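You operate a simulated robot arm through the tools that you are given. There is no shell and no other tool.

The job below is to be done with a simulated robot arm. You get a single attempt, and the scene is never put back.

TASK
Put things in order on the top of the trim bench. At the end: the brown small parts box (marked "Screws") from the top of the trim bench stands on top of the white build sheet; the grey grease jar is on the brown carton (marked "Trim clips"); the blue plug from the top of the trim bench stands on top of the grey gap block (marked "Gap gauge"); the silver nut plate from the top of the trim bench stands where the brown small parts box stood; the green plug from the top of the trim bench stands where the grey grease jar stood; whatever was shut is shut again. Leave all else as you found it, and nothing knocked over. Set down upright: grease jar.

Only the result counts: the job must be done as asked and must still hold three seconds after the hand-in. Knocking over, shifting, dropping, spilling or breaking anything else fails it. Flat cloth is picked up by pressing the open fingertips on it (5 to 10 N) and closing them slowly along it; thin cloth reads only 2 to 8 mm in the jaws.

THE ROBOT
A 7-joint arm with a two-finger parallel gripper, fixed in place. Base frame: the origin is at the foot of the arm, x ahead of it, y to its left, z up; the work surface is at about z = 0. Readings come in mm, degrees, newtons and seconds.
With the tool pointing down near the work surface it reaches from about 240 to 620 mm from the base axis. Its first joint turns from -66.0 to 66.0 degrees. Payload 2.6 kg.
The TCP is the grasp point between the finger pads, 30 mm short of the fingertips. In the tool frame z runs along the fingers and y along their closing line. The gripper opens to 94 mm. The fingers are 28 mm wide and 10 mm thick; the gripper's body (50 by 96 mm) begins 55 mm behind the TCP.
Orientation is that of the tool frame in the base frame, as a unit quaternion [x, y, z, w]. With the fingers straight down and closing along the base's y, the tool's x points along the base's -x, its y along +y and its z along -z.

THE INTERFACE
- The arm moves only by the tool play_rows. Its argument "commands" is a list of rows, each a list of 7 numbers: the opening in per cent of the stroke, from 0 (shut) to 100 (fully open), then the shift along the tool's x, y, z in cm, then the turn, a rotation vector about the tool's x, y, z in degrees. In form: [[claw, dx, dy, dz, rx, ry, rz], ...]. A call has 1 to 20 rows; each row is the pose to reach, as a shift and turn from the pose commanded when the call began, along the tool's axes at that moment. Each row takes 0.2 s and may step no farther than 50 mm and 8.6 degrees from the row before; otherwise, or with a gripper value out of range, the whole call is refused. A pose out of reach is approached as far as the arm can. The call stops where the force on the tool passes 40 N (or 10 N more than at its start, if that is more) or the arm is blocked; 0.2 s more then pass. Each finger travels about 72 mm/s and halts on what it meets, pressing with about 43 N; the grip force reading is that of the motor and also rises with nothing between the fingers. The clock runs only during rows and for 0.2 s after the last one: add rows that repeat a pose to give the fingers time. The reply holds the time, the measured pose of the TCP, the force on the tool along the base axes, the opening and the grip force, in the units named above and with some noise, with the torque about the TCP (base axes, N m) and any sound that the robot's microphone picked up.
- Cameras (640 x 400 px; columns grow to the right, rows downward): "scene" is fixed at [24.7, 433, 545.9]; the picture's right is [-0.83, -0.56, 0.00], its down [-0.41, 0.61, -0.68] and it looks along [0.38, -0.56, -0.74] (base axes); focal length 214 px, centre (320, 200). "wrist" rides on the gripper at [76, 14, -102] in the tool frame; the picture's right is [-0.18, 0.98, 0.00], its down [-0.75, -0.14, -0.64] and it looks along [-0.63, -0.12, 0.77] (tool axes); focal length 243 px, centre (320, 200). There is no depth. A picture from a camera that has moved, and an enlarged one, comes with that camera's place and axes in the base frame and with its lens.
- camera(camera): a new picture of that camera. The clock stands still meanwhile.
- enlarge(camera, box): a new picture of the part [left, top, right, bottom] of that camera's present view, enlarged. The clock stands still meanwhile.
- sign_off(): hands the job in; it is judged then, once.

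Places have to be worked out from the pictures, the camera data and where the tool is seen. Open the gripper and draw the arm clear of the work before you hand the job in, unless the task says otherwise.

The tools are called as name(argument=value, ...) on one line, values as JSON. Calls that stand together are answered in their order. play_rows: Moves the arm, as the interface text tells. Its arguments: {"type":"object","properties":{"commands":{"type":"array","items":{"type":"array","items":{"type":"number"}}}},"required":["commands"]} The other tools are called the same way: camera (camera) takes a picture; enlarge (camera, box) takes an enlarged picture of a part of a camera's view; sign_off () hands the job in.

At the start:

```text
time: 0.0
ee_pos: [423.7, 53.6, 328.0]
tcp_rot: [0.0, 1.0, 0.0, 0.0]
contact_force: [0.5, -0.3, -0.2]
torque: [-0.01, 0.02, 0.0]
opening: 94.2
finger_force: 0.1
```

scene: 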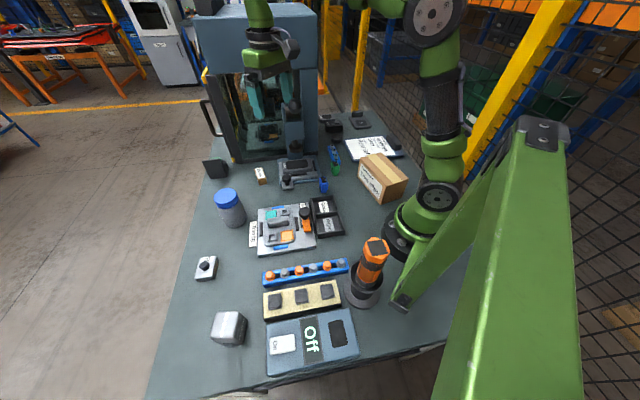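
wrist: 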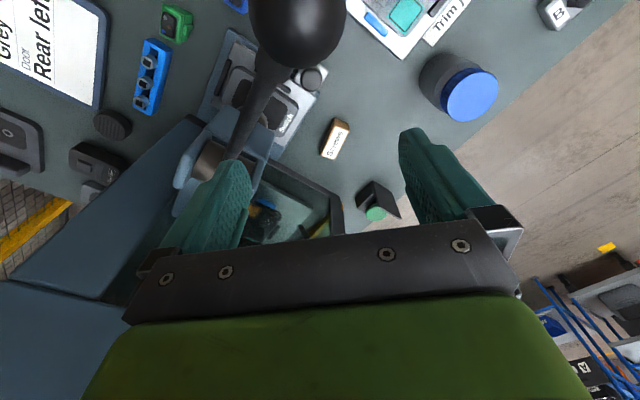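

The overview shows a crowded bench with a machine with a door, a lever/clamp, boxes and trays. I'll enlarge several parts to identify each named object.

enlarge(camera="scene", box=[200, 100, 360, 200])

enlarge(camera="scene", box=[200, 180, 360, 280])

enlarge(camera="scene", box=[300, 100, 460, 200])

enlarge(camera="scene", box=[180, 240, 400, 380])

enlarge(camera="wrist", box=[0, 0, 320, 200])

enlarge(camera="wrist", box=[160, 100, 420, 260])

```text
4.00 times, centred on (280, 150) of scene
camera zoom: at [24.7, 433.0, 545.9], right [-0.83, -0.56, 0.0], down [-0.41, 0.61, -0.68], along [0.38, -0.56, -0.74], focal length 858 px, centre (480, 400)
```

zoom: 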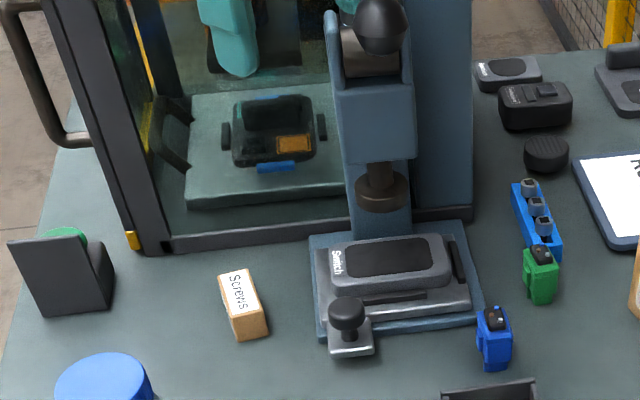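

```text
4.00 times, centred on (280, 230) of scene
camera zoom: at [24.7, 433.0, 545.9], right [-0.83, -0.56, 0.0], down [-0.41, 0.61, -0.68], along [0.38, -0.56, -0.74], focal length 858 px, centre (480, 80)
```

zoom: 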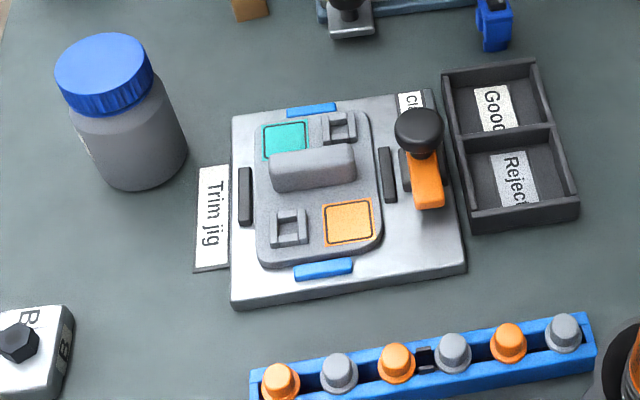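

```text
4.00 times, centred on (380, 150) of scene
camera zoom: at [24.7, 433.0, 545.9], right [-0.83, -0.56, 0.0], down [-0.41, 0.61, -0.68], along [0.38, -0.56, -0.74], focal length 858 px, centre (80, 400)
```

zoom: 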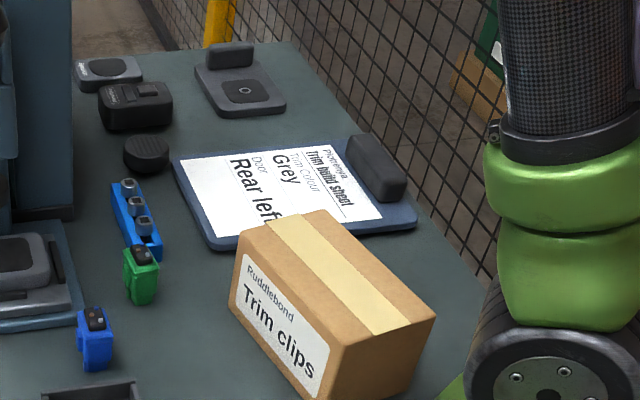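

```text
2.86 times, centred on (290, 310) of scene
camera zoom: at [24.7, 433.0, 545.9], right [-0.83, -0.56, 0.0], down [-0.41, 0.61, -0.68], along [0.38, -0.56, -0.74], focal length 613 px, centre (406, -114)
```

zoom: 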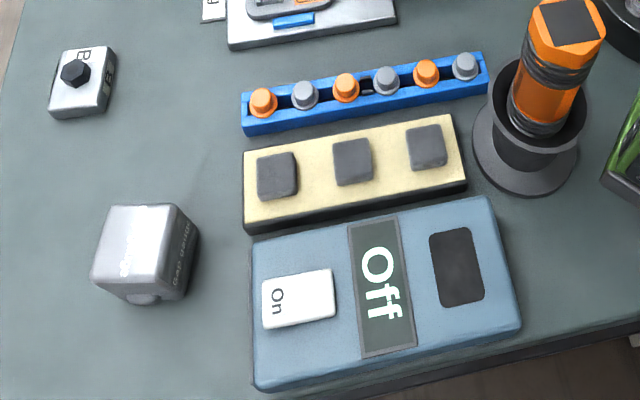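

```text
2.00 times, centred on (160, 100) of wrist
camera zoom: at [346.8, 68.3, 430.5], right [0.18, 0.98, 0.0], down [0.75, -0.14, 0.64], along [0.63, -0.12, -0.77], focal length 485 px, centre (640, 400)
```

zoom: 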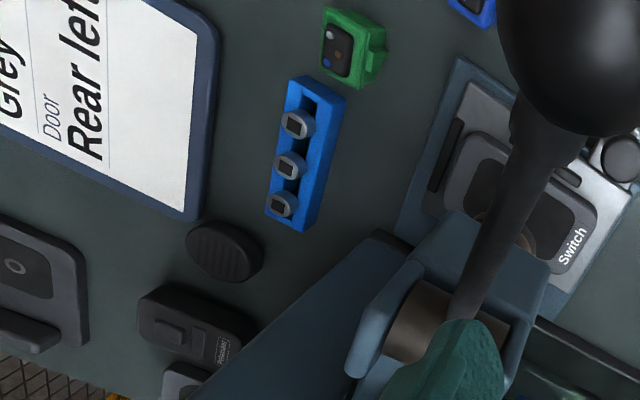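

```text
2.46 times, centred on (290, 180) of wrist
camera zoom: at [346.8, 68.3, 430.5], right [0.18, 0.98, 0.0], down [0.75, -0.14, 0.64], along [0.63, -0.12, -0.77], focal length 597 px, centre (394, 249)
```

zoom: 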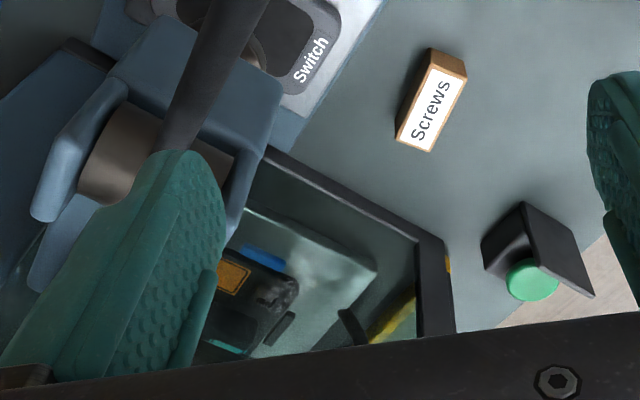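

The Screws box is near (553, 57), the jar near (485, 235) and the plugs near (328,-36) and (341,-137). I need to confirm the markings on the lower-left grey block and the "B" block, so I'll enlarge those.

enlarge(camera="scene", box=[190, 290, 270, 340])

enlarge(camera="scene", box=[180, 245, 244, 285])

enlarge(camera="scene", box=[200, 180, 264, 220])

enlarge(camera="scene", box=[340, 140, 420, 210])

enlarge(camera="wrist", box=[330, 0, 640, 200])

enlarge(camera="scene", box=[200, 0, 360, 160])

```text
8.00 times, centred on (230, 315) of scene
camera zoom: at [24.7, 433.0, 545.9], right [-0.83, -0.56, 0.0], down [-0.41, 0.61, -0.68], along [0.38, -0.56, -0.74], focal length 1716 px, centre (1040, -720)
```

zoom: 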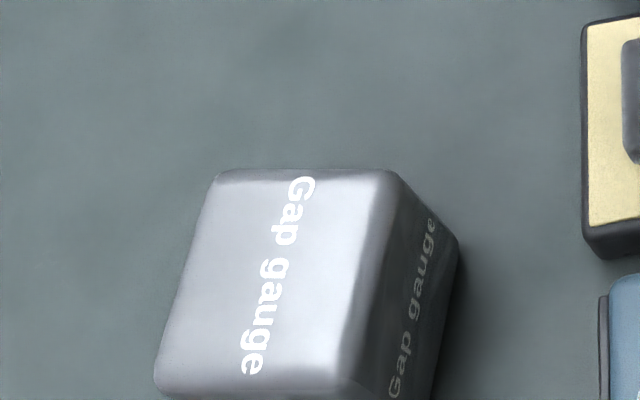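

```text
10.00 times, centred on (212, 265) of scene
camera zoom: at [24.7, 433.0, 545.9], right [-0.83, -0.56, 0.0], down [-0.41, 0.61, -0.68], along [0.38, -0.56, -0.74], focal length 2145 px, centre (1400, -450)
```

zoom: 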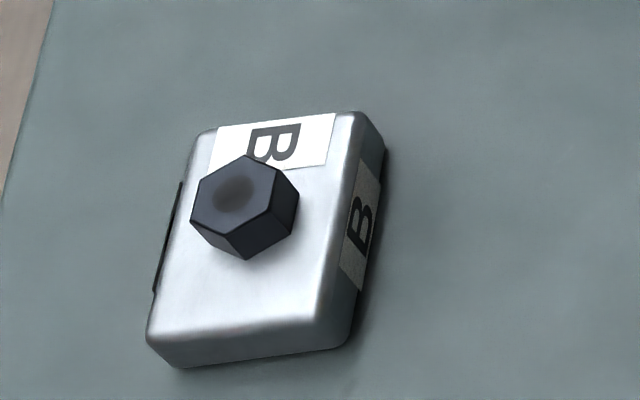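

```text
10.00 times, centred on (232, 200) of scene
camera zoom: at [24.7, 433.0, 545.9], right [-0.83, -0.56, 0.0], down [-0.41, 0.61, -0.68], along [0.38, -0.56, -0.74], focal length 2145 px, centre (1200, 200)
```

zoom: 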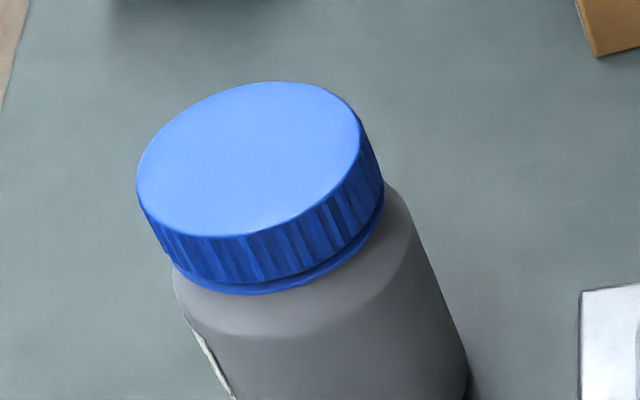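

```text
5.71 times, centred on (380, 175) of scene
camera zoom: at [24.7, 433.0, 545.9], right [-0.83, -0.56, 0.0], down [-0.41, 0.61, -0.68], along [0.38, -0.56, -0.74], focal length 1226 px, centre (-23, 343)
```

zoom: 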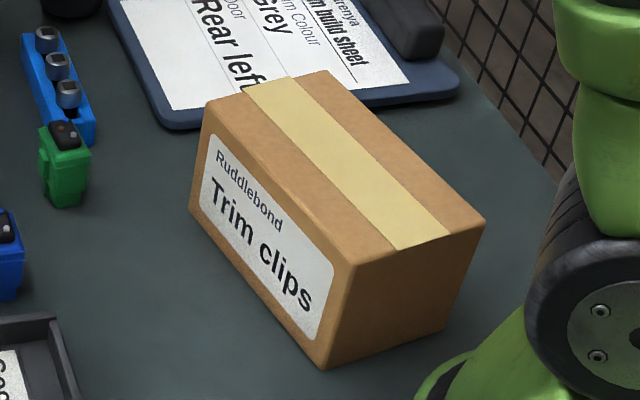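

```text
2.00 times, centred on (485, 100) of wrist
camera zoom: at [346.8, 68.3, 430.5], right [0.18, 0.98, 0.0], down [0.75, -0.14, 0.64], along [0.63, -0.12, -0.77], focal length 485 px, centre (-10, 400)
```

zoom: 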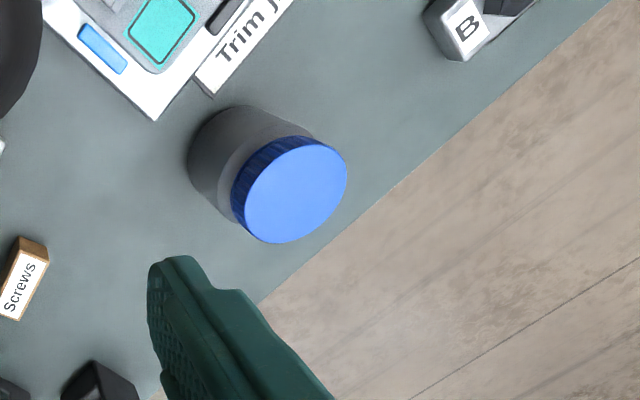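

```text
2.50 times, centred on (280, 80) of scene
camera zoom: at [24.7, 433.0, 545.9], right [-0.83, -0.56, 0.0], down [-0.41, 0.61, -0.68], along [0.38, -0.56, -0.74], focal length 536 px, centre (420, 500)
```

zoom: 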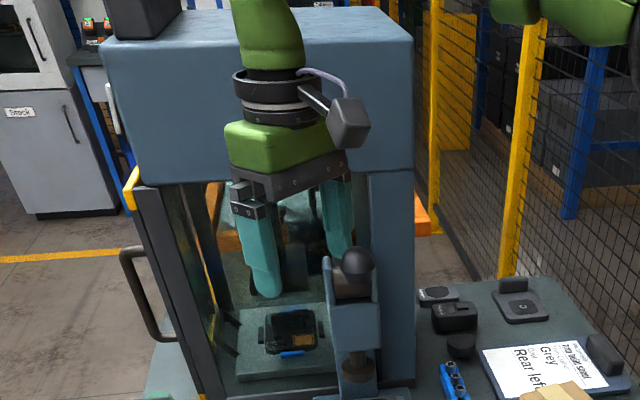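

The block in the lower left is the Gap gauge, and the "B" block with the hex nut is the silver nut plate. The press lever's ball sits just behind the gripper, near (353, 55, 328), so I go straight up first for a clear overview.

play_rows(commands=[[100, 0, 0, -4, 0, 0, 0], [100, 0, 0, -8, 0, 0, 0], [100, 0, 0, -12, 0, 0, 0], [100, 0, 0, -14, 0, 0, 0]])

camera(camera="wrist")

camera(camera="scene")

```text
time: 1.0
ee_pos: [423.7, 53.0, 448.0]
tcp_rot: [0.0, 1.0, -0.001, 0.001]
contact_force: [0.2, 0.5, 0.1]
torque: [-0.02, -0.01, -0.01]
opening: 93.9
finger_force: 0.0
out of reach, approached as far as the arm can: row 4
```

```text
taken
camera wrist: at [347.4, 67.6, 550.1], right [0.18, 0.98, 0.0], down [0.75, -0.14, 0.64], along [0.63, -0.12, -0.77], focal length 243 px, centre (320, 200)
```

wrist: 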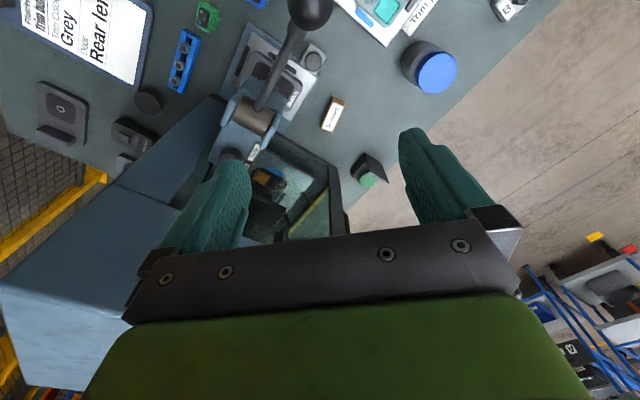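

```text
taken
```

scene: 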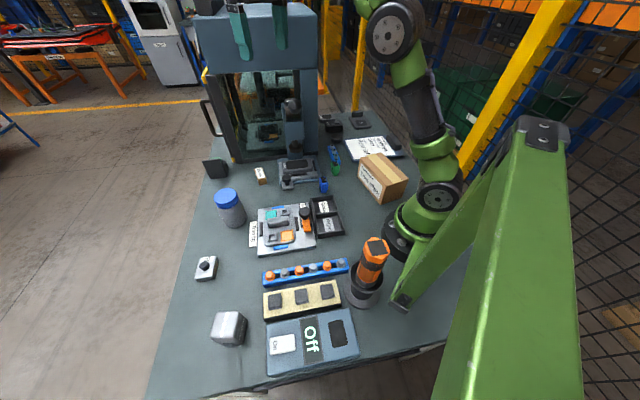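

The arm tops out near z = 448 here. I'll make a small move toward the Screws box, partly to check which commanded pose the shifts are counted from.

play_rows(commands=[[100, -2, 0, 2, 0, 0, 0], [100, -5, 0.2, 5, 0, 0, 0]])

```text
time: 1.6
ee_pos: [475.2, 54.4, 398.9]
tcp_rot: [0.0, 1.0, 0.0, 0.001]
contact_force: [0.4, 0.2, -0.2]
torque: [-0.01, 0.0, -0.01]
opening: 94.3
finger_force: 0.1
```

The shift was counted from the clipped pose, as I expected. Now I go on to a hover at about (535, 58, 270) over the Screws box.

play_rows(commands=[[100, -2, 0.1, 4, 0, 0, 0], [100, -4, 0.2, 8, 0, 0, 0], [100, -6, 0.3, 12, 0, 0, 0], [100, -6.1, 0.3, 12.9, 0, 0, 0]])

camera(camera="wrist")

camera(camera="scene")

```text
time: 2.6
ee_pos: [535.2, 58.9, 271.3]
tcp_rot: [0.0, 1.0, 0.0, 0.0]
contact_force: [0.2, 0.3, 0.2]
torque: [0.01, 0.02, -0.02]
opening: 93.7
finger_force: 0.1
```

```text
taken
camera wrist: at [458.4, 73.3, 371.6], right [0.19, 0.98, 0.0], down [0.75, -0.14, 0.64], along [0.63, -0.12, -0.77], focal length 243 px, centre (320, 200)
```

wrist: 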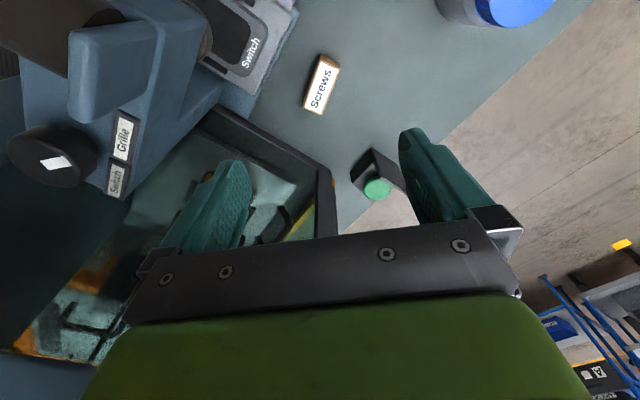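

```text
taken
```

scene: 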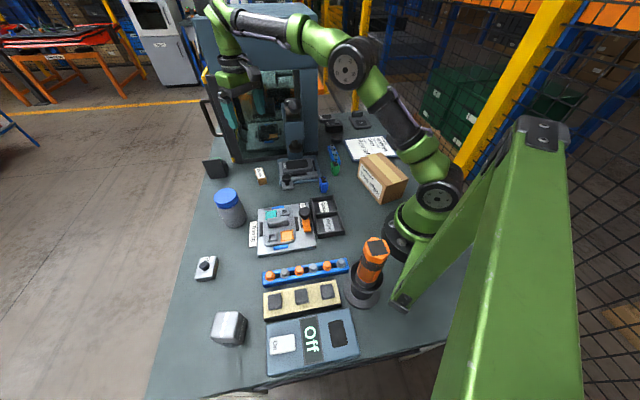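

The hover view shows the Screws box clearly and the forearm well above the press. I'll enlarge it to measure its corners and direction.

enlarge(camera="wrist", box=[272, 40, 368, 100])

enlarge(camera="scene", box=[240, 155, 288, 185])

```text
6.67 times, centred on (320, 70) of wrist
camera zoom: at [458.4, 73.3, 371.6], right [0.19, 0.98, 0.0], down [0.75, -0.14, 0.64], along [0.63, -0.12, -0.77], focal length 1618 px, centre (320, 1067)
```

zoom: 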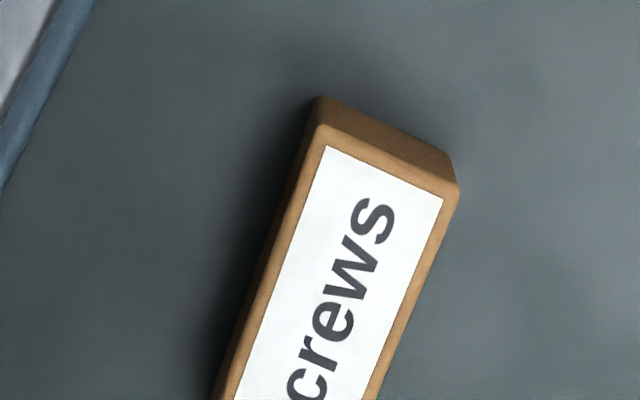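

```text
13.33 times, centred on (264, 170) of scene
camera zoom: at [24.7, 433.0, 545.9], right [-0.83, -0.56, 0.0], down [-0.41, 0.61, -0.68], along [0.38, -0.56, -0.74], focal length 2860 px, centre (1067, 600)
```

zoom: 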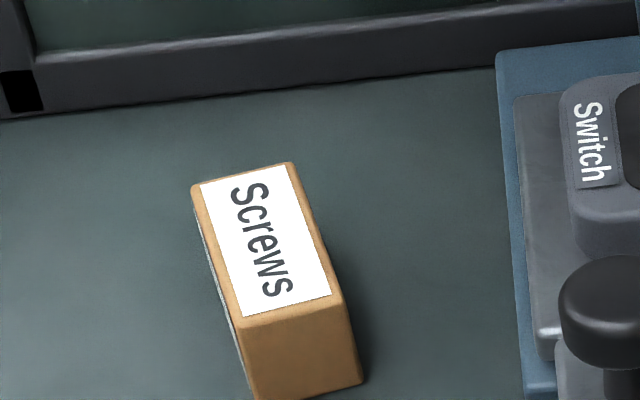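

The box is about 62 x 29 x 30 mm and its long axis lies near -33°. I need the far end too, so I'll enlarge a lower window.

enlarge(camera="wrist", box=[272, 50, 384, 120])

```text
5.71 times, centred on (328, 85) of wrist
camera zoom: at [458.4, 73.3, 371.6], right [0.19, 0.98, 0.0], down [0.75, -0.14, 0.64], along [0.63, -0.12, -0.77], focal length 1386 px, centre (274, 857)
```

zoom: 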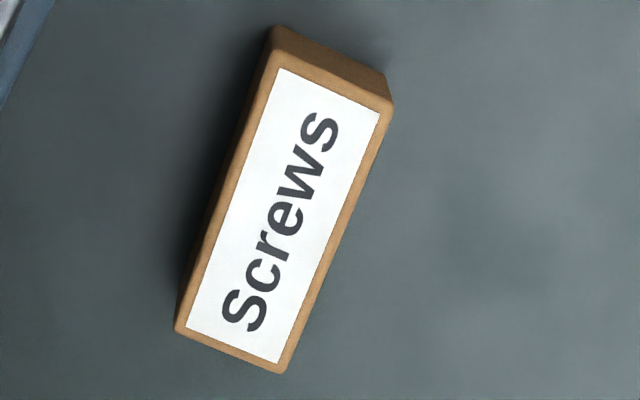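

From the wrist view the Screws box centre is at (552, 57), with its long axis at -32° and a width of 28 mm. I'll turn the tool 32°, half close the fingers to clear the press base, and go down to about z = 120 for a check.

play_rows(commands=[[55, -0.5, 0, 2, 0, 0, 8], [55, -1, 0, 5, 0, 0, 16], [55, -1.5, -0.1, 9, 0, 0, 24], [55, -1.7, -0.13, 13, 0, 0, 32], [55, -1.7, -0.13, 15, 0, 0, 32]])

camera(camera="wrist")

camera(camera="scene")

```text
time: 3.8
ee_pos: [551.9, 57.0, 120.0]
tcp_rot: [0.277, 0.961, 0.001, 0.0]
contact_force: [-0.2, 0.3, 0.1]
torque: [0.03, -0.02, -0.01]
opening: 51.5
finger_force: 0.1
```

```text
taken
camera wrist: at [494.1, 110.7, 221.1], right [0.68, 0.73, 0.0], down [0.56, -0.52, 0.64], along [0.47, -0.44, -0.77], focal length 243 px, centre (320, 200)
```

wrist: 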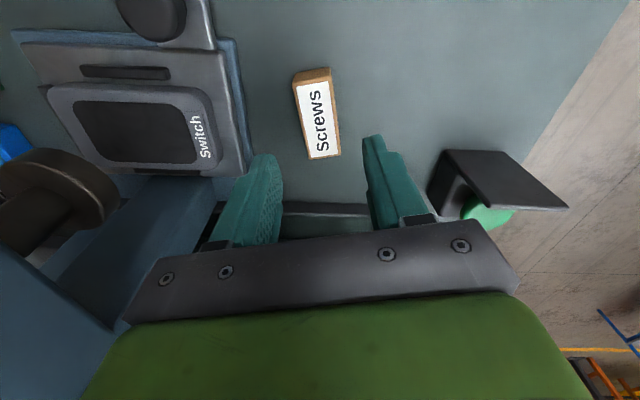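

```text
taken
```

scene: 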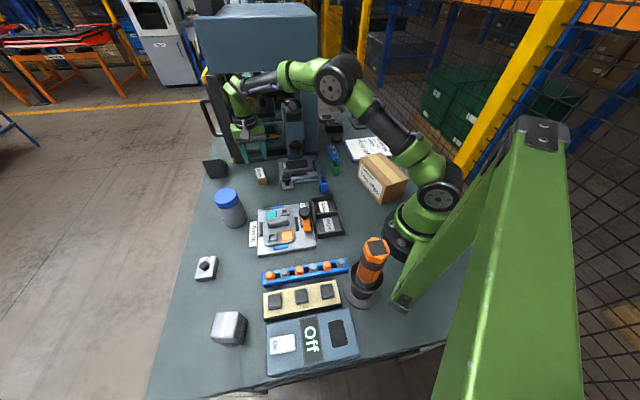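

The box lies centred between the fingers. The forearm passes close over the press lever's ball, though, so I'll look there before going lower.

enlarge(camera="scene", box=[200, 50, 360, 150])

enlarge(camera="scene", box=[264, 70, 328, 110])

enlarge(camera="wrist", box=[240, 40, 400, 180])

```text
4.00 times, centred on (280, 100) of scene
camera zoom: at [24.7, 433.0, 545.9], right [-0.83, -0.56, 0.0], down [-0.41, 0.61, -0.68], along [0.38, -0.56, -0.74], focal length 858 px, centre (480, 600)
```

zoom: 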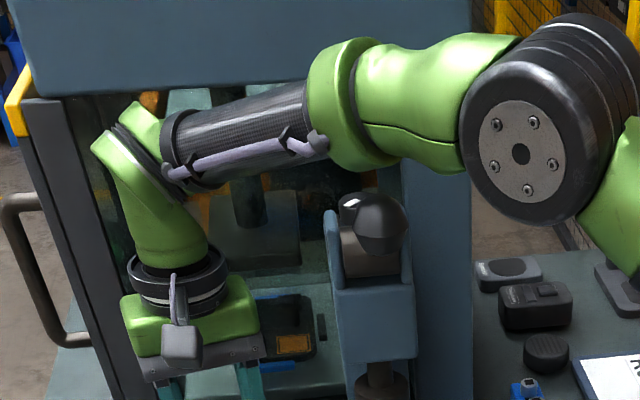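

```text
10.00 times, centred on (296, 90) of scene
camera zoom: at [24.7, 433.0, 545.9], right [-0.83, -0.56, 0.0], down [-0.41, 0.61, -0.68], along [0.38, -0.56, -0.74], focal length 2145 px, centre (560, 1300)
```

zoom: 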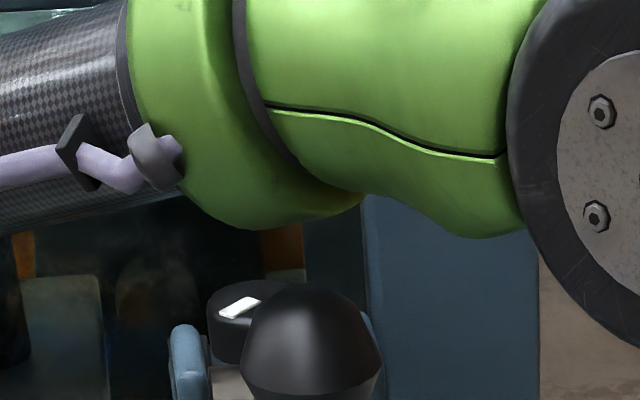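

```text
2.86 times, centred on (320, 110) of wrist
camera zoom: at [494.1, 110.7, 221.1], right [0.68, 0.73, 0.0], down [0.56, -0.52, 0.64], along [0.47, -0.44, -0.77], focal length 693 px, centre (320, 457)
```

zoom: 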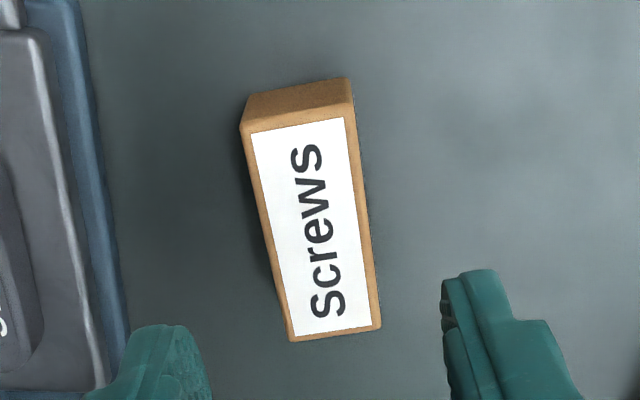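

The image shows at least about 18 mm between forearm and ball. I'll go down just 20 mm and see how quickly that gap shrinks before committing.

play_rows(commands=[[55, 0, 0, 1, 0, 0, 0], [55, 0, 0, 2, 0, 0, 0]])

enlarge(camera="scene", box=[200, 50, 360, 150])

enlarge(camera="scene", box=[264, 70, 328, 110])

```text
time: 4.4
ee_pos: [551.9, 57.5, 100.5]
tcp_rot: [0.276, 0.961, 0.0, 0.0]
contact_force: [-0.2, 0.0, 0.4]
torque: [-0.02, 0.03, -0.01]
opening: 51.7
finger_force: 0.1
```

```text
4.00 times, centred on (280, 100) of scene
camera zoom: at [24.7, 433.0, 545.9], right [-0.83, -0.56, 0.0], down [-0.41, 0.61, -0.68], along [0.38, -0.56, -0.74], focal length 858 px, centre (480, 600)
```

zoom: 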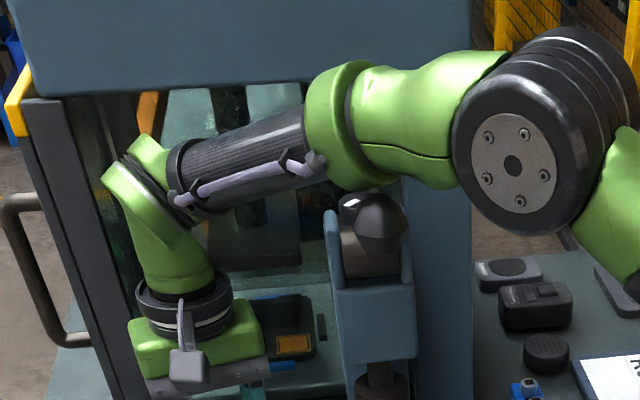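

```text
10.00 times, centred on (296, 90) of scene
camera zoom: at [24.7, 433.0, 545.9], right [-0.83, -0.56, 0.0], down [-0.41, 0.61, -0.68], along [0.38, -0.56, -0.74], focal length 2145 px, centre (560, 1300)
```

zoom: 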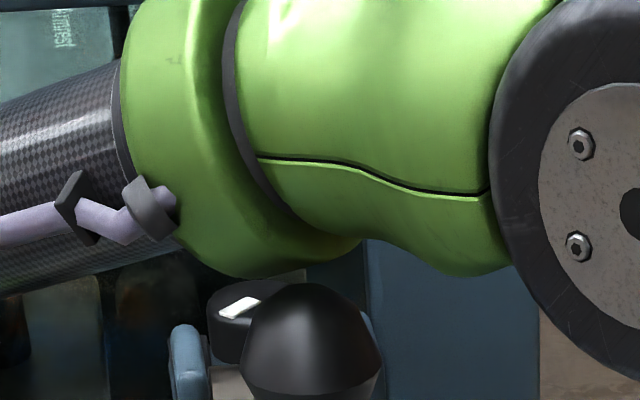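

The gap shrinks about 0.5 mm for each mm of descent, so a straight vertical pick would hit the lever ball. I'll back up and come at the box from the +y side with a tilted tool, so the forearm passes beside the ball. First I go up and over to +y.

play_rows(commands=[[55, 0, 0, -4.5, 0, 0, 0], [55, 0, 0, -9, 0, 0, 0], [55, 0, 0, -13.5, 0, 0, 0], [55, 0, 0, -17, 0, 0, 0], [55, 3.7, 2.8, -17, 0, 0, 5], [55, 7.4, 5.6, -17, 0, 0, 10], [55, 11.1, 8.4, -17, 0, 0, 10]])

camera(camera="wrist")

camera(camera="scene")

```text
time: 6.0
ee_pos: [502.2, 189.1, 270.9]
tcp_rot: [0.36, 0.933, 0.0, 0.001]
contact_force: [0.0, -0.3, 0.5]
torque: [0.02, 0.03, 0.02]
opening: 51.8
finger_force: 0.1
```

```text
taken
camera wrist: at [454.4, 250.2, 372.1], right [0.8, 0.61, 0.0], down [0.46, -0.61, 0.64], along [0.39, -0.51, -0.77], focal length 243 px, centre (320, 200)
```

wrist: 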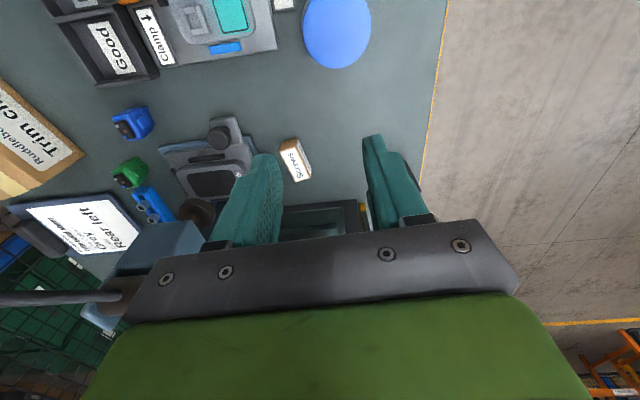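

```text
taken
```

scene: 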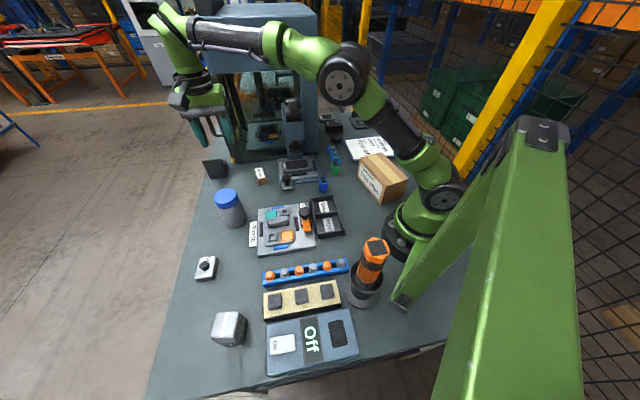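

The arm is clear on the +y side. Now I'll tilt the tool 40° about its closing axis while moving partway toward the pre-approach pose, then look.

play_rows(commands=[[60, -0.4, -0.6, 1, 0, -8, 0], [60, -0.9, -1.2, 2.5, 0, -16, 0], [60, -1.4, -1.9, 4.2, 0, -24, 0], [60, -1.9, -2.6, 6, 0, -32, 0], [60, -2.4, -3.2, 7.8, 0, -40, 0]])

camera(camera="wrist")

camera(camera="scene")

```text
time: 7.2
ee_pos: [498.6, 146.1, 192.0]
tcp_rot: [0.336, 0.877, -0.123, 0.321]
contact_force: [-0.1, 0.5, -0.1]
torque: [-0.02, -0.04, 0.02]
opening: 56.7
finger_force: 0.1
```

```text
taken
camera wrist: at [415.3, 240.9, 220.4], right [0.76, 0.64, 0.12], down [0.03, -0.21, 0.98], along [0.65, -0.74, -0.18], focal length 243 px, centre (320, 200)
```

wrist: 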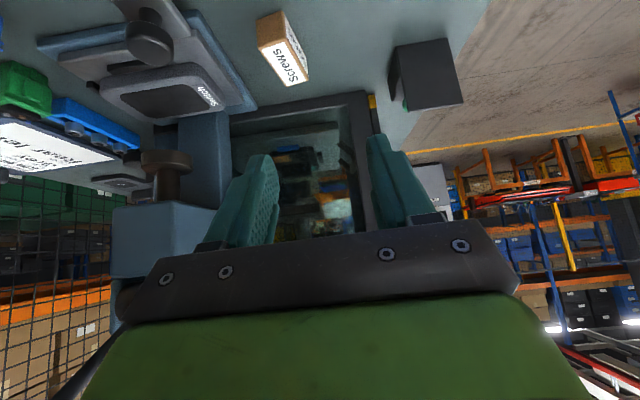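

```text
taken
```

scene: 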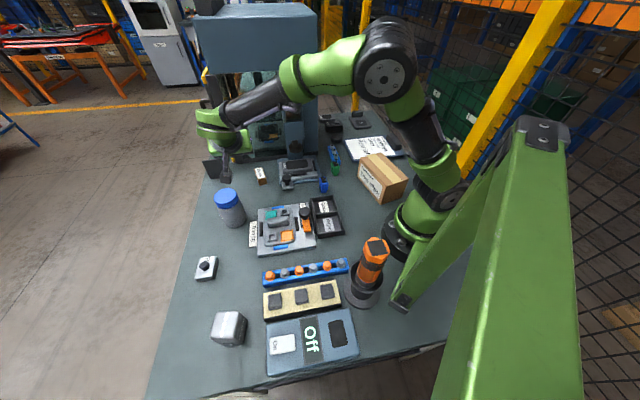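

The tilt worked and the elbow rose high. I continue to the pre-approach point, 100 mm back along the tool axis from the box.

play_rows(commands=[[60, 1.1, -1.05, 2.5, 0, 0, 0], [60, 2.2, -2.1, 5, 0, 0, 0], [60, 3.24, -3.14, 7.52, 0, 0, 0]])

camera(camera="wrist")

camera(camera="scene")

```text
time: 8.0
ee_pos: [496.5, 108.1, 113.0]
tcp_rot: [0.337, 0.877, -0.122, 0.319]
contact_force: [-0.8, 0.2, -0.3]
torque: [0.04, 0.01, 0.02]
opening: 56.5
finger_force: 0.1
```

```text
taken
camera wrist: at [411.7, 202.2, 142.3], right [0.76, 0.64, 0.12], down [0.03, -0.21, 0.98], along [0.65, -0.74, -0.18], focal length 243 px, centre (320, 200)
```

wrist: 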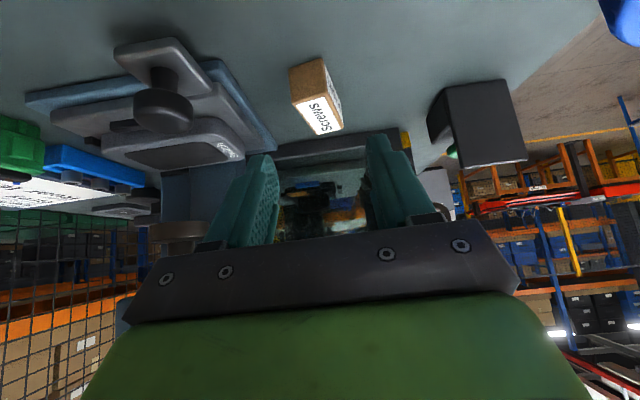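

```text
taken
```

scene: 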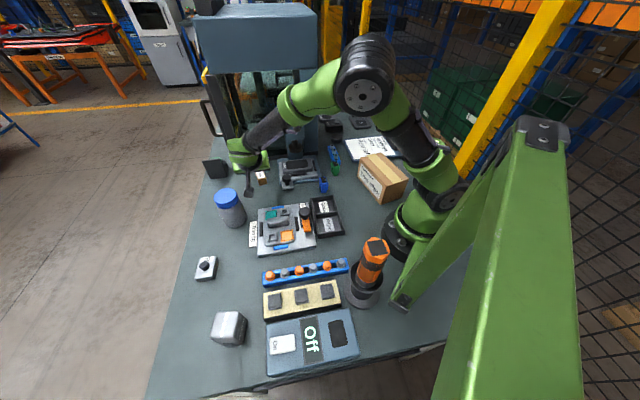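

Pre-approach reached, with the box in line with the fingers. I'll check the ball and forearm region closely before advancing.

enlarge(camera="scene", box=[220, 70, 348, 150])

enlarge(camera="scene", box=[220, 130, 300, 180])

enlarge(camera="wrist", box=[220, 40, 420, 165])

```text
5.00 times, centred on (284, 110) of scene
camera zoom: at [24.7, 433.1, 545.9], right [-0.83, -0.56, 0.0], down [-0.41, 0.61, -0.68], along [0.38, -0.56, -0.74], focal length 1072 px, centre (500, 650)
```

zoom: 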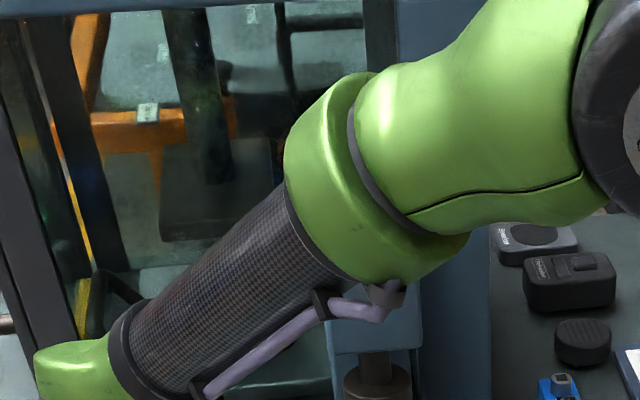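

```text
8.00 times, centred on (260, 155) of scene
camera zoom: at [24.7, 433.1, 545.9], right [-0.83, -0.56, 0.0], down [-0.41, 0.61, -0.68], along [0.38, -0.56, -0.74], focal length 1716 px, centre (800, 560)
```

zoom: 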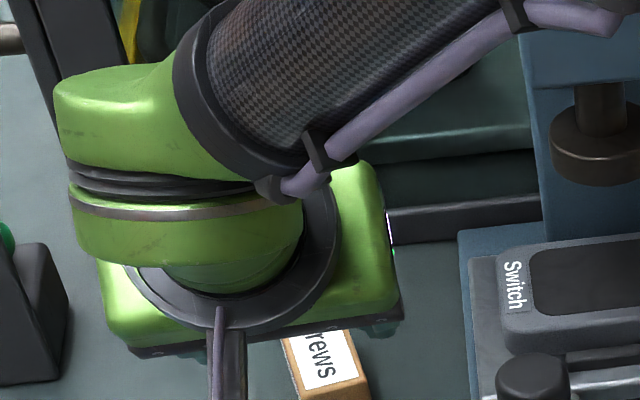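

```text
3.20 times, centred on (320, 102) of wrist
camera zoom: at [411.7, 202.2, 142.3], right [0.76, 0.64, 0.12], down [0.03, -0.21, 0.98], along [0.65, -0.74, -0.18], focal length 776 px, centre (320, 512)
```

zoom: 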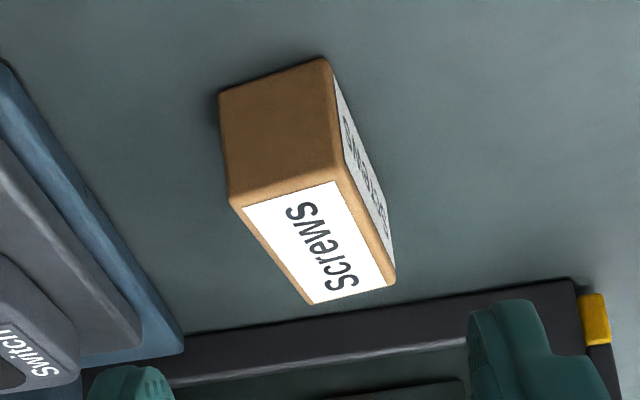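

The forearm now passes well to the +y side of the ball. I'll add 3° more tilt for clearance and advance along the tool axis to about 25 mm short of the grasp.

play_rows(commands=[[60, 0.93, 0, 2.74, 0, -3, 0], [60, 0.8, 0, 5.0, 0, -3, 0], [60, 0.7, 0, 7.2, 0, -3, 0]])

enlarge(camera="wrist", box=[220, 40, 420, 165])

enlarge(camera="scene", box=[200, 80, 360, 180])

```text
time: 8.8
ee_pos: [525.7, 81.6, 54.0]
tcp_rot: [0.334, 0.868, -0.131, 0.342]
contact_force: [0.0, -1.1, -0.5]
torque: [-0.02, 0.0, 0.0]
opening: 56.5
finger_force: 0.1
```

```text
3.20 times, centred on (320, 102) of wrist
camera zoom: at [441.5, 175.6, 75.2], right [0.76, 0.64, 0.13], down [-0.01, -0.18, 0.98], along [0.65, -0.75, -0.13], focal length 776 px, centre (320, 512)
```

zoom: 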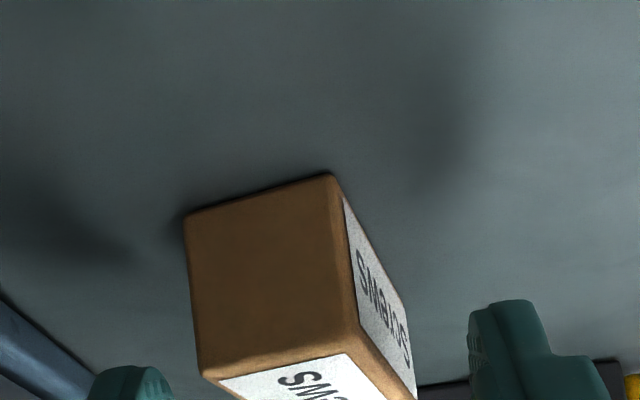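

```text
4.00 times, centred on (280, 130) of scene
camera zoom: at [24.7, 433.1, 545.9], right [-0.83, -0.56, 0.0], down [-0.41, 0.61, -0.68], along [0.38, -0.56, -0.74], focal length 858 px, centre (480, 480)
```

zoom: 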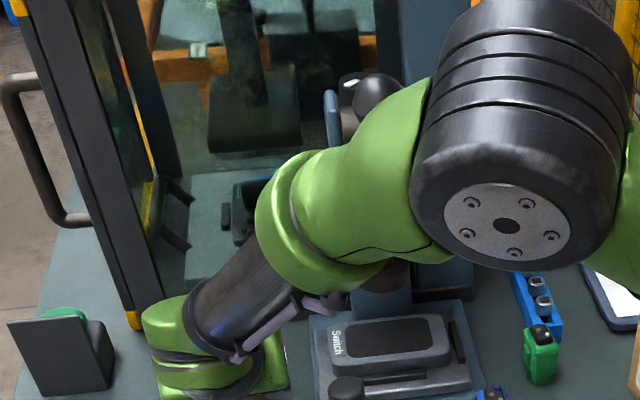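

The elbow has swung to +y by itself, so the forearm is now more than 100 mm from the ball, and the ball has not moved. I advance the last 25 mm and close on the box.

play_rows(commands=[[60, 0, 0, 1.3, 0, 0, 0], [60, 0, 0, 2.5, 0, 0, 0], [60, 0, 0, 2.5, 0, 0, 0]])

camera(camera="wrist")

enlarge(camera="scene", box=[200, 80, 360, 180])

```text
time: 9.6
ee_pos: [537.5, 69.7, 35.3]
tcp_rot: [0.333, 0.869, -0.131, 0.342]
contact_force: [-0.3, -0.7, -0.4]
torque: [-0.01, -0.01, -0.01]
opening: 56.6
finger_force: 0.1
```

```text
taken
camera wrist: at [453.7, 164.0, 57.3], right [0.76, 0.64, 0.13], down [-0.01, -0.18, 0.98], along [0.65, -0.75, -0.13], focal length 243 px, centre (320, 200)
```

wrist: 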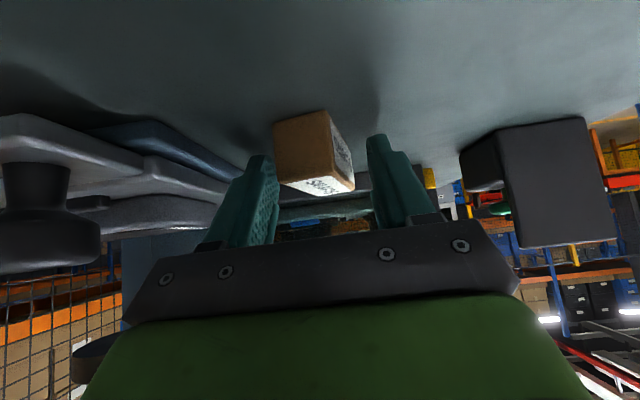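

```text
4.00 times, centred on (280, 130) of scene
camera zoom: at [24.7, 433.0, 545.9], right [-0.83, -0.56, 0.0], down [-0.41, 0.61, -0.68], along [0.38, -0.56, -0.74], focal length 858 px, centre (480, 480)
```

zoom: 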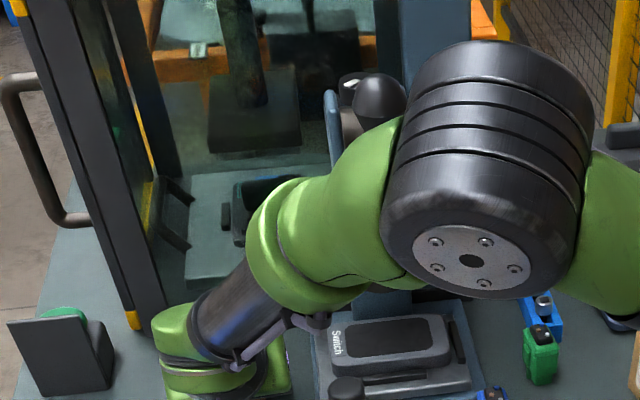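

The fingers straddle the box. I now close on it.

play_rows(commands=[[45, 0, 0, 0, 0, 0, 0], [38, 0, 0, 0, 0, 0, 0], [32, 0, 0, 0, 0, 0, 0], [20, 0, 0, 0, 0, 0, 0], [0, 0, 0, 0, 0, 0, 0], [0, 0, 0, 0, 0, 0, 0], [0, 0, 0, 0, 0, 0, 0]])

camera(camera="wrist")

```text
time: 11.2
ee_pos: [537.9, 69.2, 34.7]
tcp_rot: [0.334, 0.868, -0.131, 0.342]
contact_force: [-0.7, 0.0, 1.6]
torque: [0.03, 0.03, -0.03]
opening: 33.3
finger_force: 43.0
```

```text
taken
camera wrist: at [453.5, 164.3, 57.5], right [0.76, 0.64, 0.13], down [-0.01, -0.18, 0.98], along [0.65, -0.75, -0.13], focal length 243 px, centre (320, 200)
```

wrist: 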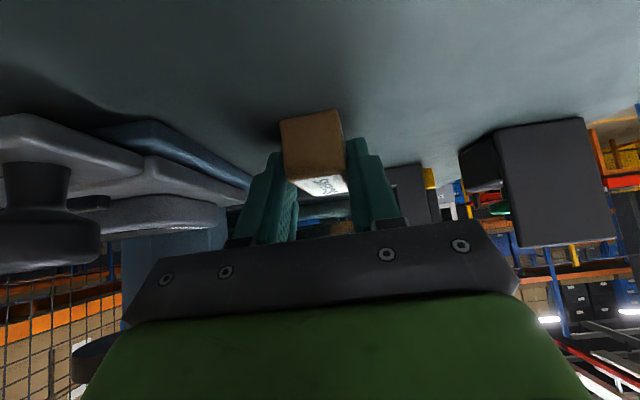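

The grip holds at 33 mm with full force. I lift back along the tool axis and check that the box comes along.

play_rows(commands=[[0, 0, 0, -1, 0, 0, 0], [0, 0, 0, -3, 0, 0, 0], [0, 0, 0, -5, 0, 0, 0]])

camera(camera="wrist")

camera(camera="scene")

```text
time: 12.0
ee_pos: [514.3, 92.6, 72.1]
tcp_rot: [0.333, 0.869, -0.131, 0.342]
contact_force: [-0.1, -0.2, -0.7]
torque: [-0.01, 0.01, 0.01]
opening: 33.4
finger_force: 43.3
```

```text
taken
camera wrist: at [428.6, 187.6, 94.2], right [0.76, 0.64, 0.13], down [-0.01, -0.18, 0.98], along [0.65, -0.75, -0.13], focal length 243 px, centre (320, 200)
```

wrist: 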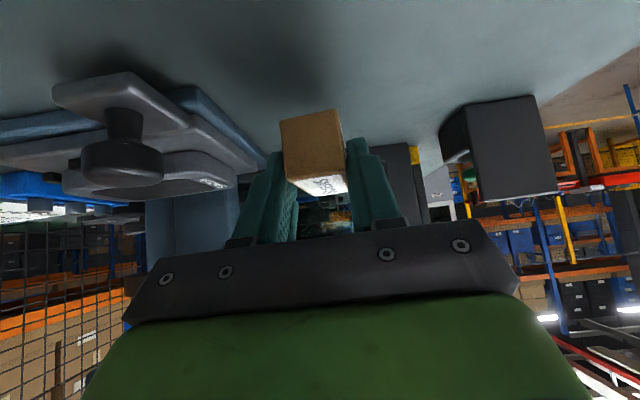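

```text
taken
```

scene: 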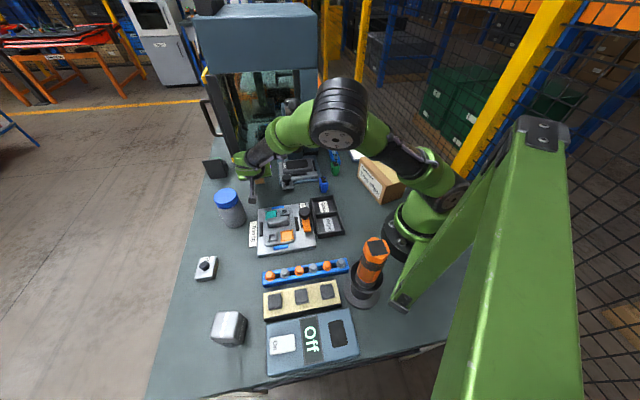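

The box is lifted and stays level in the tilted grip. I retreat up and away on the +y side, keeping the tilt.

play_rows(commands=[[0, -1.3, 0.45, -4.16, 0, 0, 0], [0, -2.6, 0.9, -8.33, 0, 0, 0], [0, -3.91, 1.36, -12.49, 0, 0, 0], [0, -4.83, 0.76, -16.65, 0, 0, 0], [0, -5.76, 0.15, -20.8, 0, 0, 0], [0, -6.68, -0.45, -24.95, 0, 0, 0]])

camera(camera="scene")

camera(camera="wrist")

```text
time: 13.4
ee_pos: [417.9, 170.5, 300.0]
tcp_rot: [0.333, 0.869, -0.132, 0.342]
contact_force: [0.1, 0.6, -0.9]
torque: [0.03, 0.04, 0.0]
opening: 33.1
finger_force: 43.0
```

```text
taken
```

scene: 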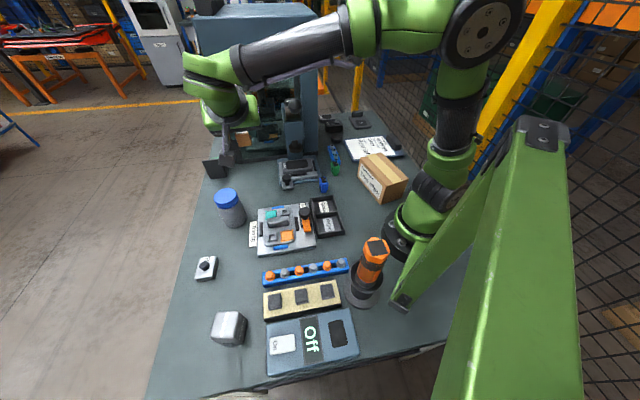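

```text
taken
camera wrist: at [334.1, 264.8, 322.3], right [0.76, 0.64, 0.13], down [-0.01, -0.18, 0.98], along [0.65, -0.75, -0.13], focal length 243 px, centre (320, 200)
```

wrist: 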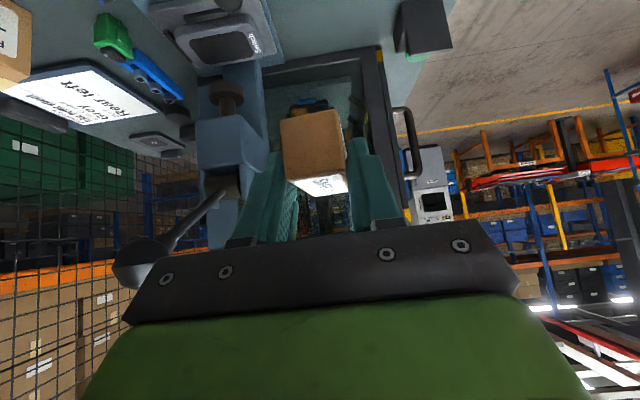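

The grip is still firm and the box level. Now I move inward and up, then swing across well inside and above the lever ball, turning the tool about the vertical as I go.

play_rows(commands=[[0, -0.32, -2.38, -3.12, 0, 0, 0], [0, -0.64, -4.76, -6.24, 0, 0, 0], [0, -0.96, -7.13, -9.36, 0, 0, 0], [0, -1.28, -9.51, -12.48, 0, 0, 0], [0, -2.71, -12.8, -11.15, 4.3, 0, 4.6], [0, -4.13, -16.09, -9.82, 8.6, 0, 9.3], [0, -5.56, -19.38, -8.49, 13, 0, 13.9], [0, -6.98, -22.67, -7.16, 17.3, 0, 18.5]])

camera(camera="scene")

camera(camera="wrist")

```text
time: 15.2
ee_pos: [267.8, -1.0, 400.3]
tcp_rot: [0.517, 0.774, -0.204, 0.304]
contact_force: [0.7, -0.8, -0.6]
torque: [0.01, 0.0, 0.03]
opening: 33.0
finger_force: 42.9
```

```text
taken
```

scene: 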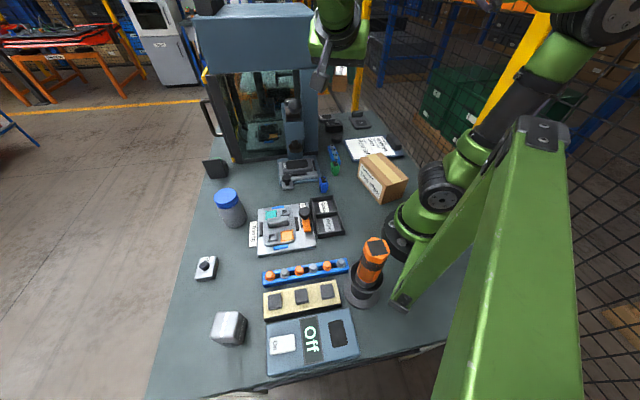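

```text
taken
camera wrist: at [234.0, 121.7, 421.9], right [0.96, 0.25, 0.12], down [-0.09, -0.16, 0.98], along [0.27, -0.95, -0.13], focal length 243 px, centre (320, 200)
```

wrist: 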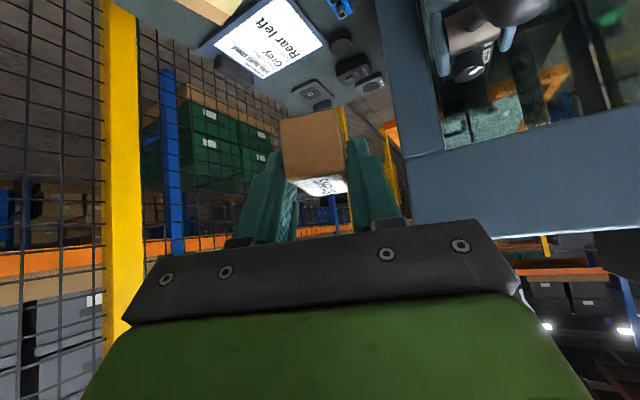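

The box is steady and the path is clear. I continue round to a hover above the build sheet side, keeping outside the carton.

play_rows(commands=[[0, -2.84, -1.25, 3.33, 4.2, 0, 4.5], [0, -5.68, -2.5, 6.67, 8.5, 0, 9.1], [0, -8.5, -3.76, 10, 8.5, 0, 9.1], [0, -11.35, -5.01, 13.33, 8.5, 0, 9.1], [0, -11.43, -5.81, 17.5, 8.5, 0, 9.1], [0, -11.5, -6.6, 21.7, 8.5, 0, 9.1], [0, -11.6, -7.4, 25.9, 8.5, 0, 9.1], [0, -11.68, -8.2, 30.07, 8.5, 0, 9.1]])

camera(camera="scene")

camera(camera="wrist")

```text
time: 17.0
ee_pos: [305.3, -299.1, 260.1]
tcp_rot: [0.597, 0.713, -0.236, 0.281]
contact_force: [0.4, 0.3, -1.4]
torque: [0.0, 0.01, 0.0]
opening: 33.4
finger_force: 43.0
```

```text
taken
```

scene: 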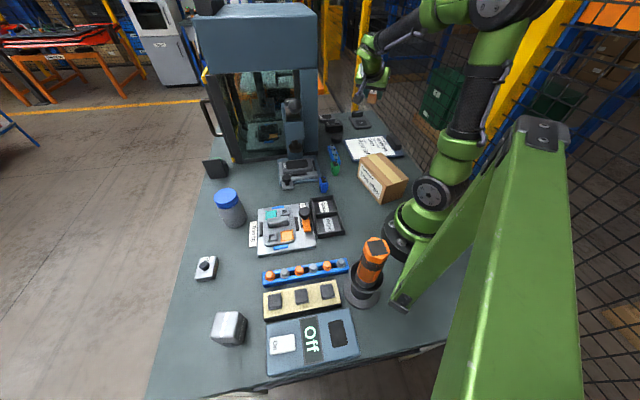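

```text
taken
camera wrist: at [297.0, -173.4, 281.9], right [0.99, 0.04, 0.13], down [-0.12, -0.14, 0.98], along [0.06, -0.99, -0.13], focal length 243 px, centre (320, 200)
```

wrist: 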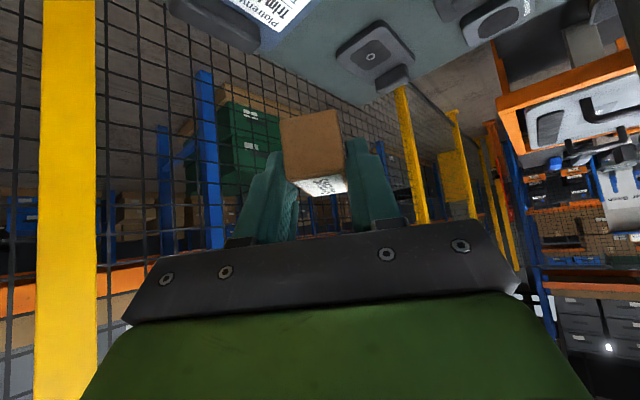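

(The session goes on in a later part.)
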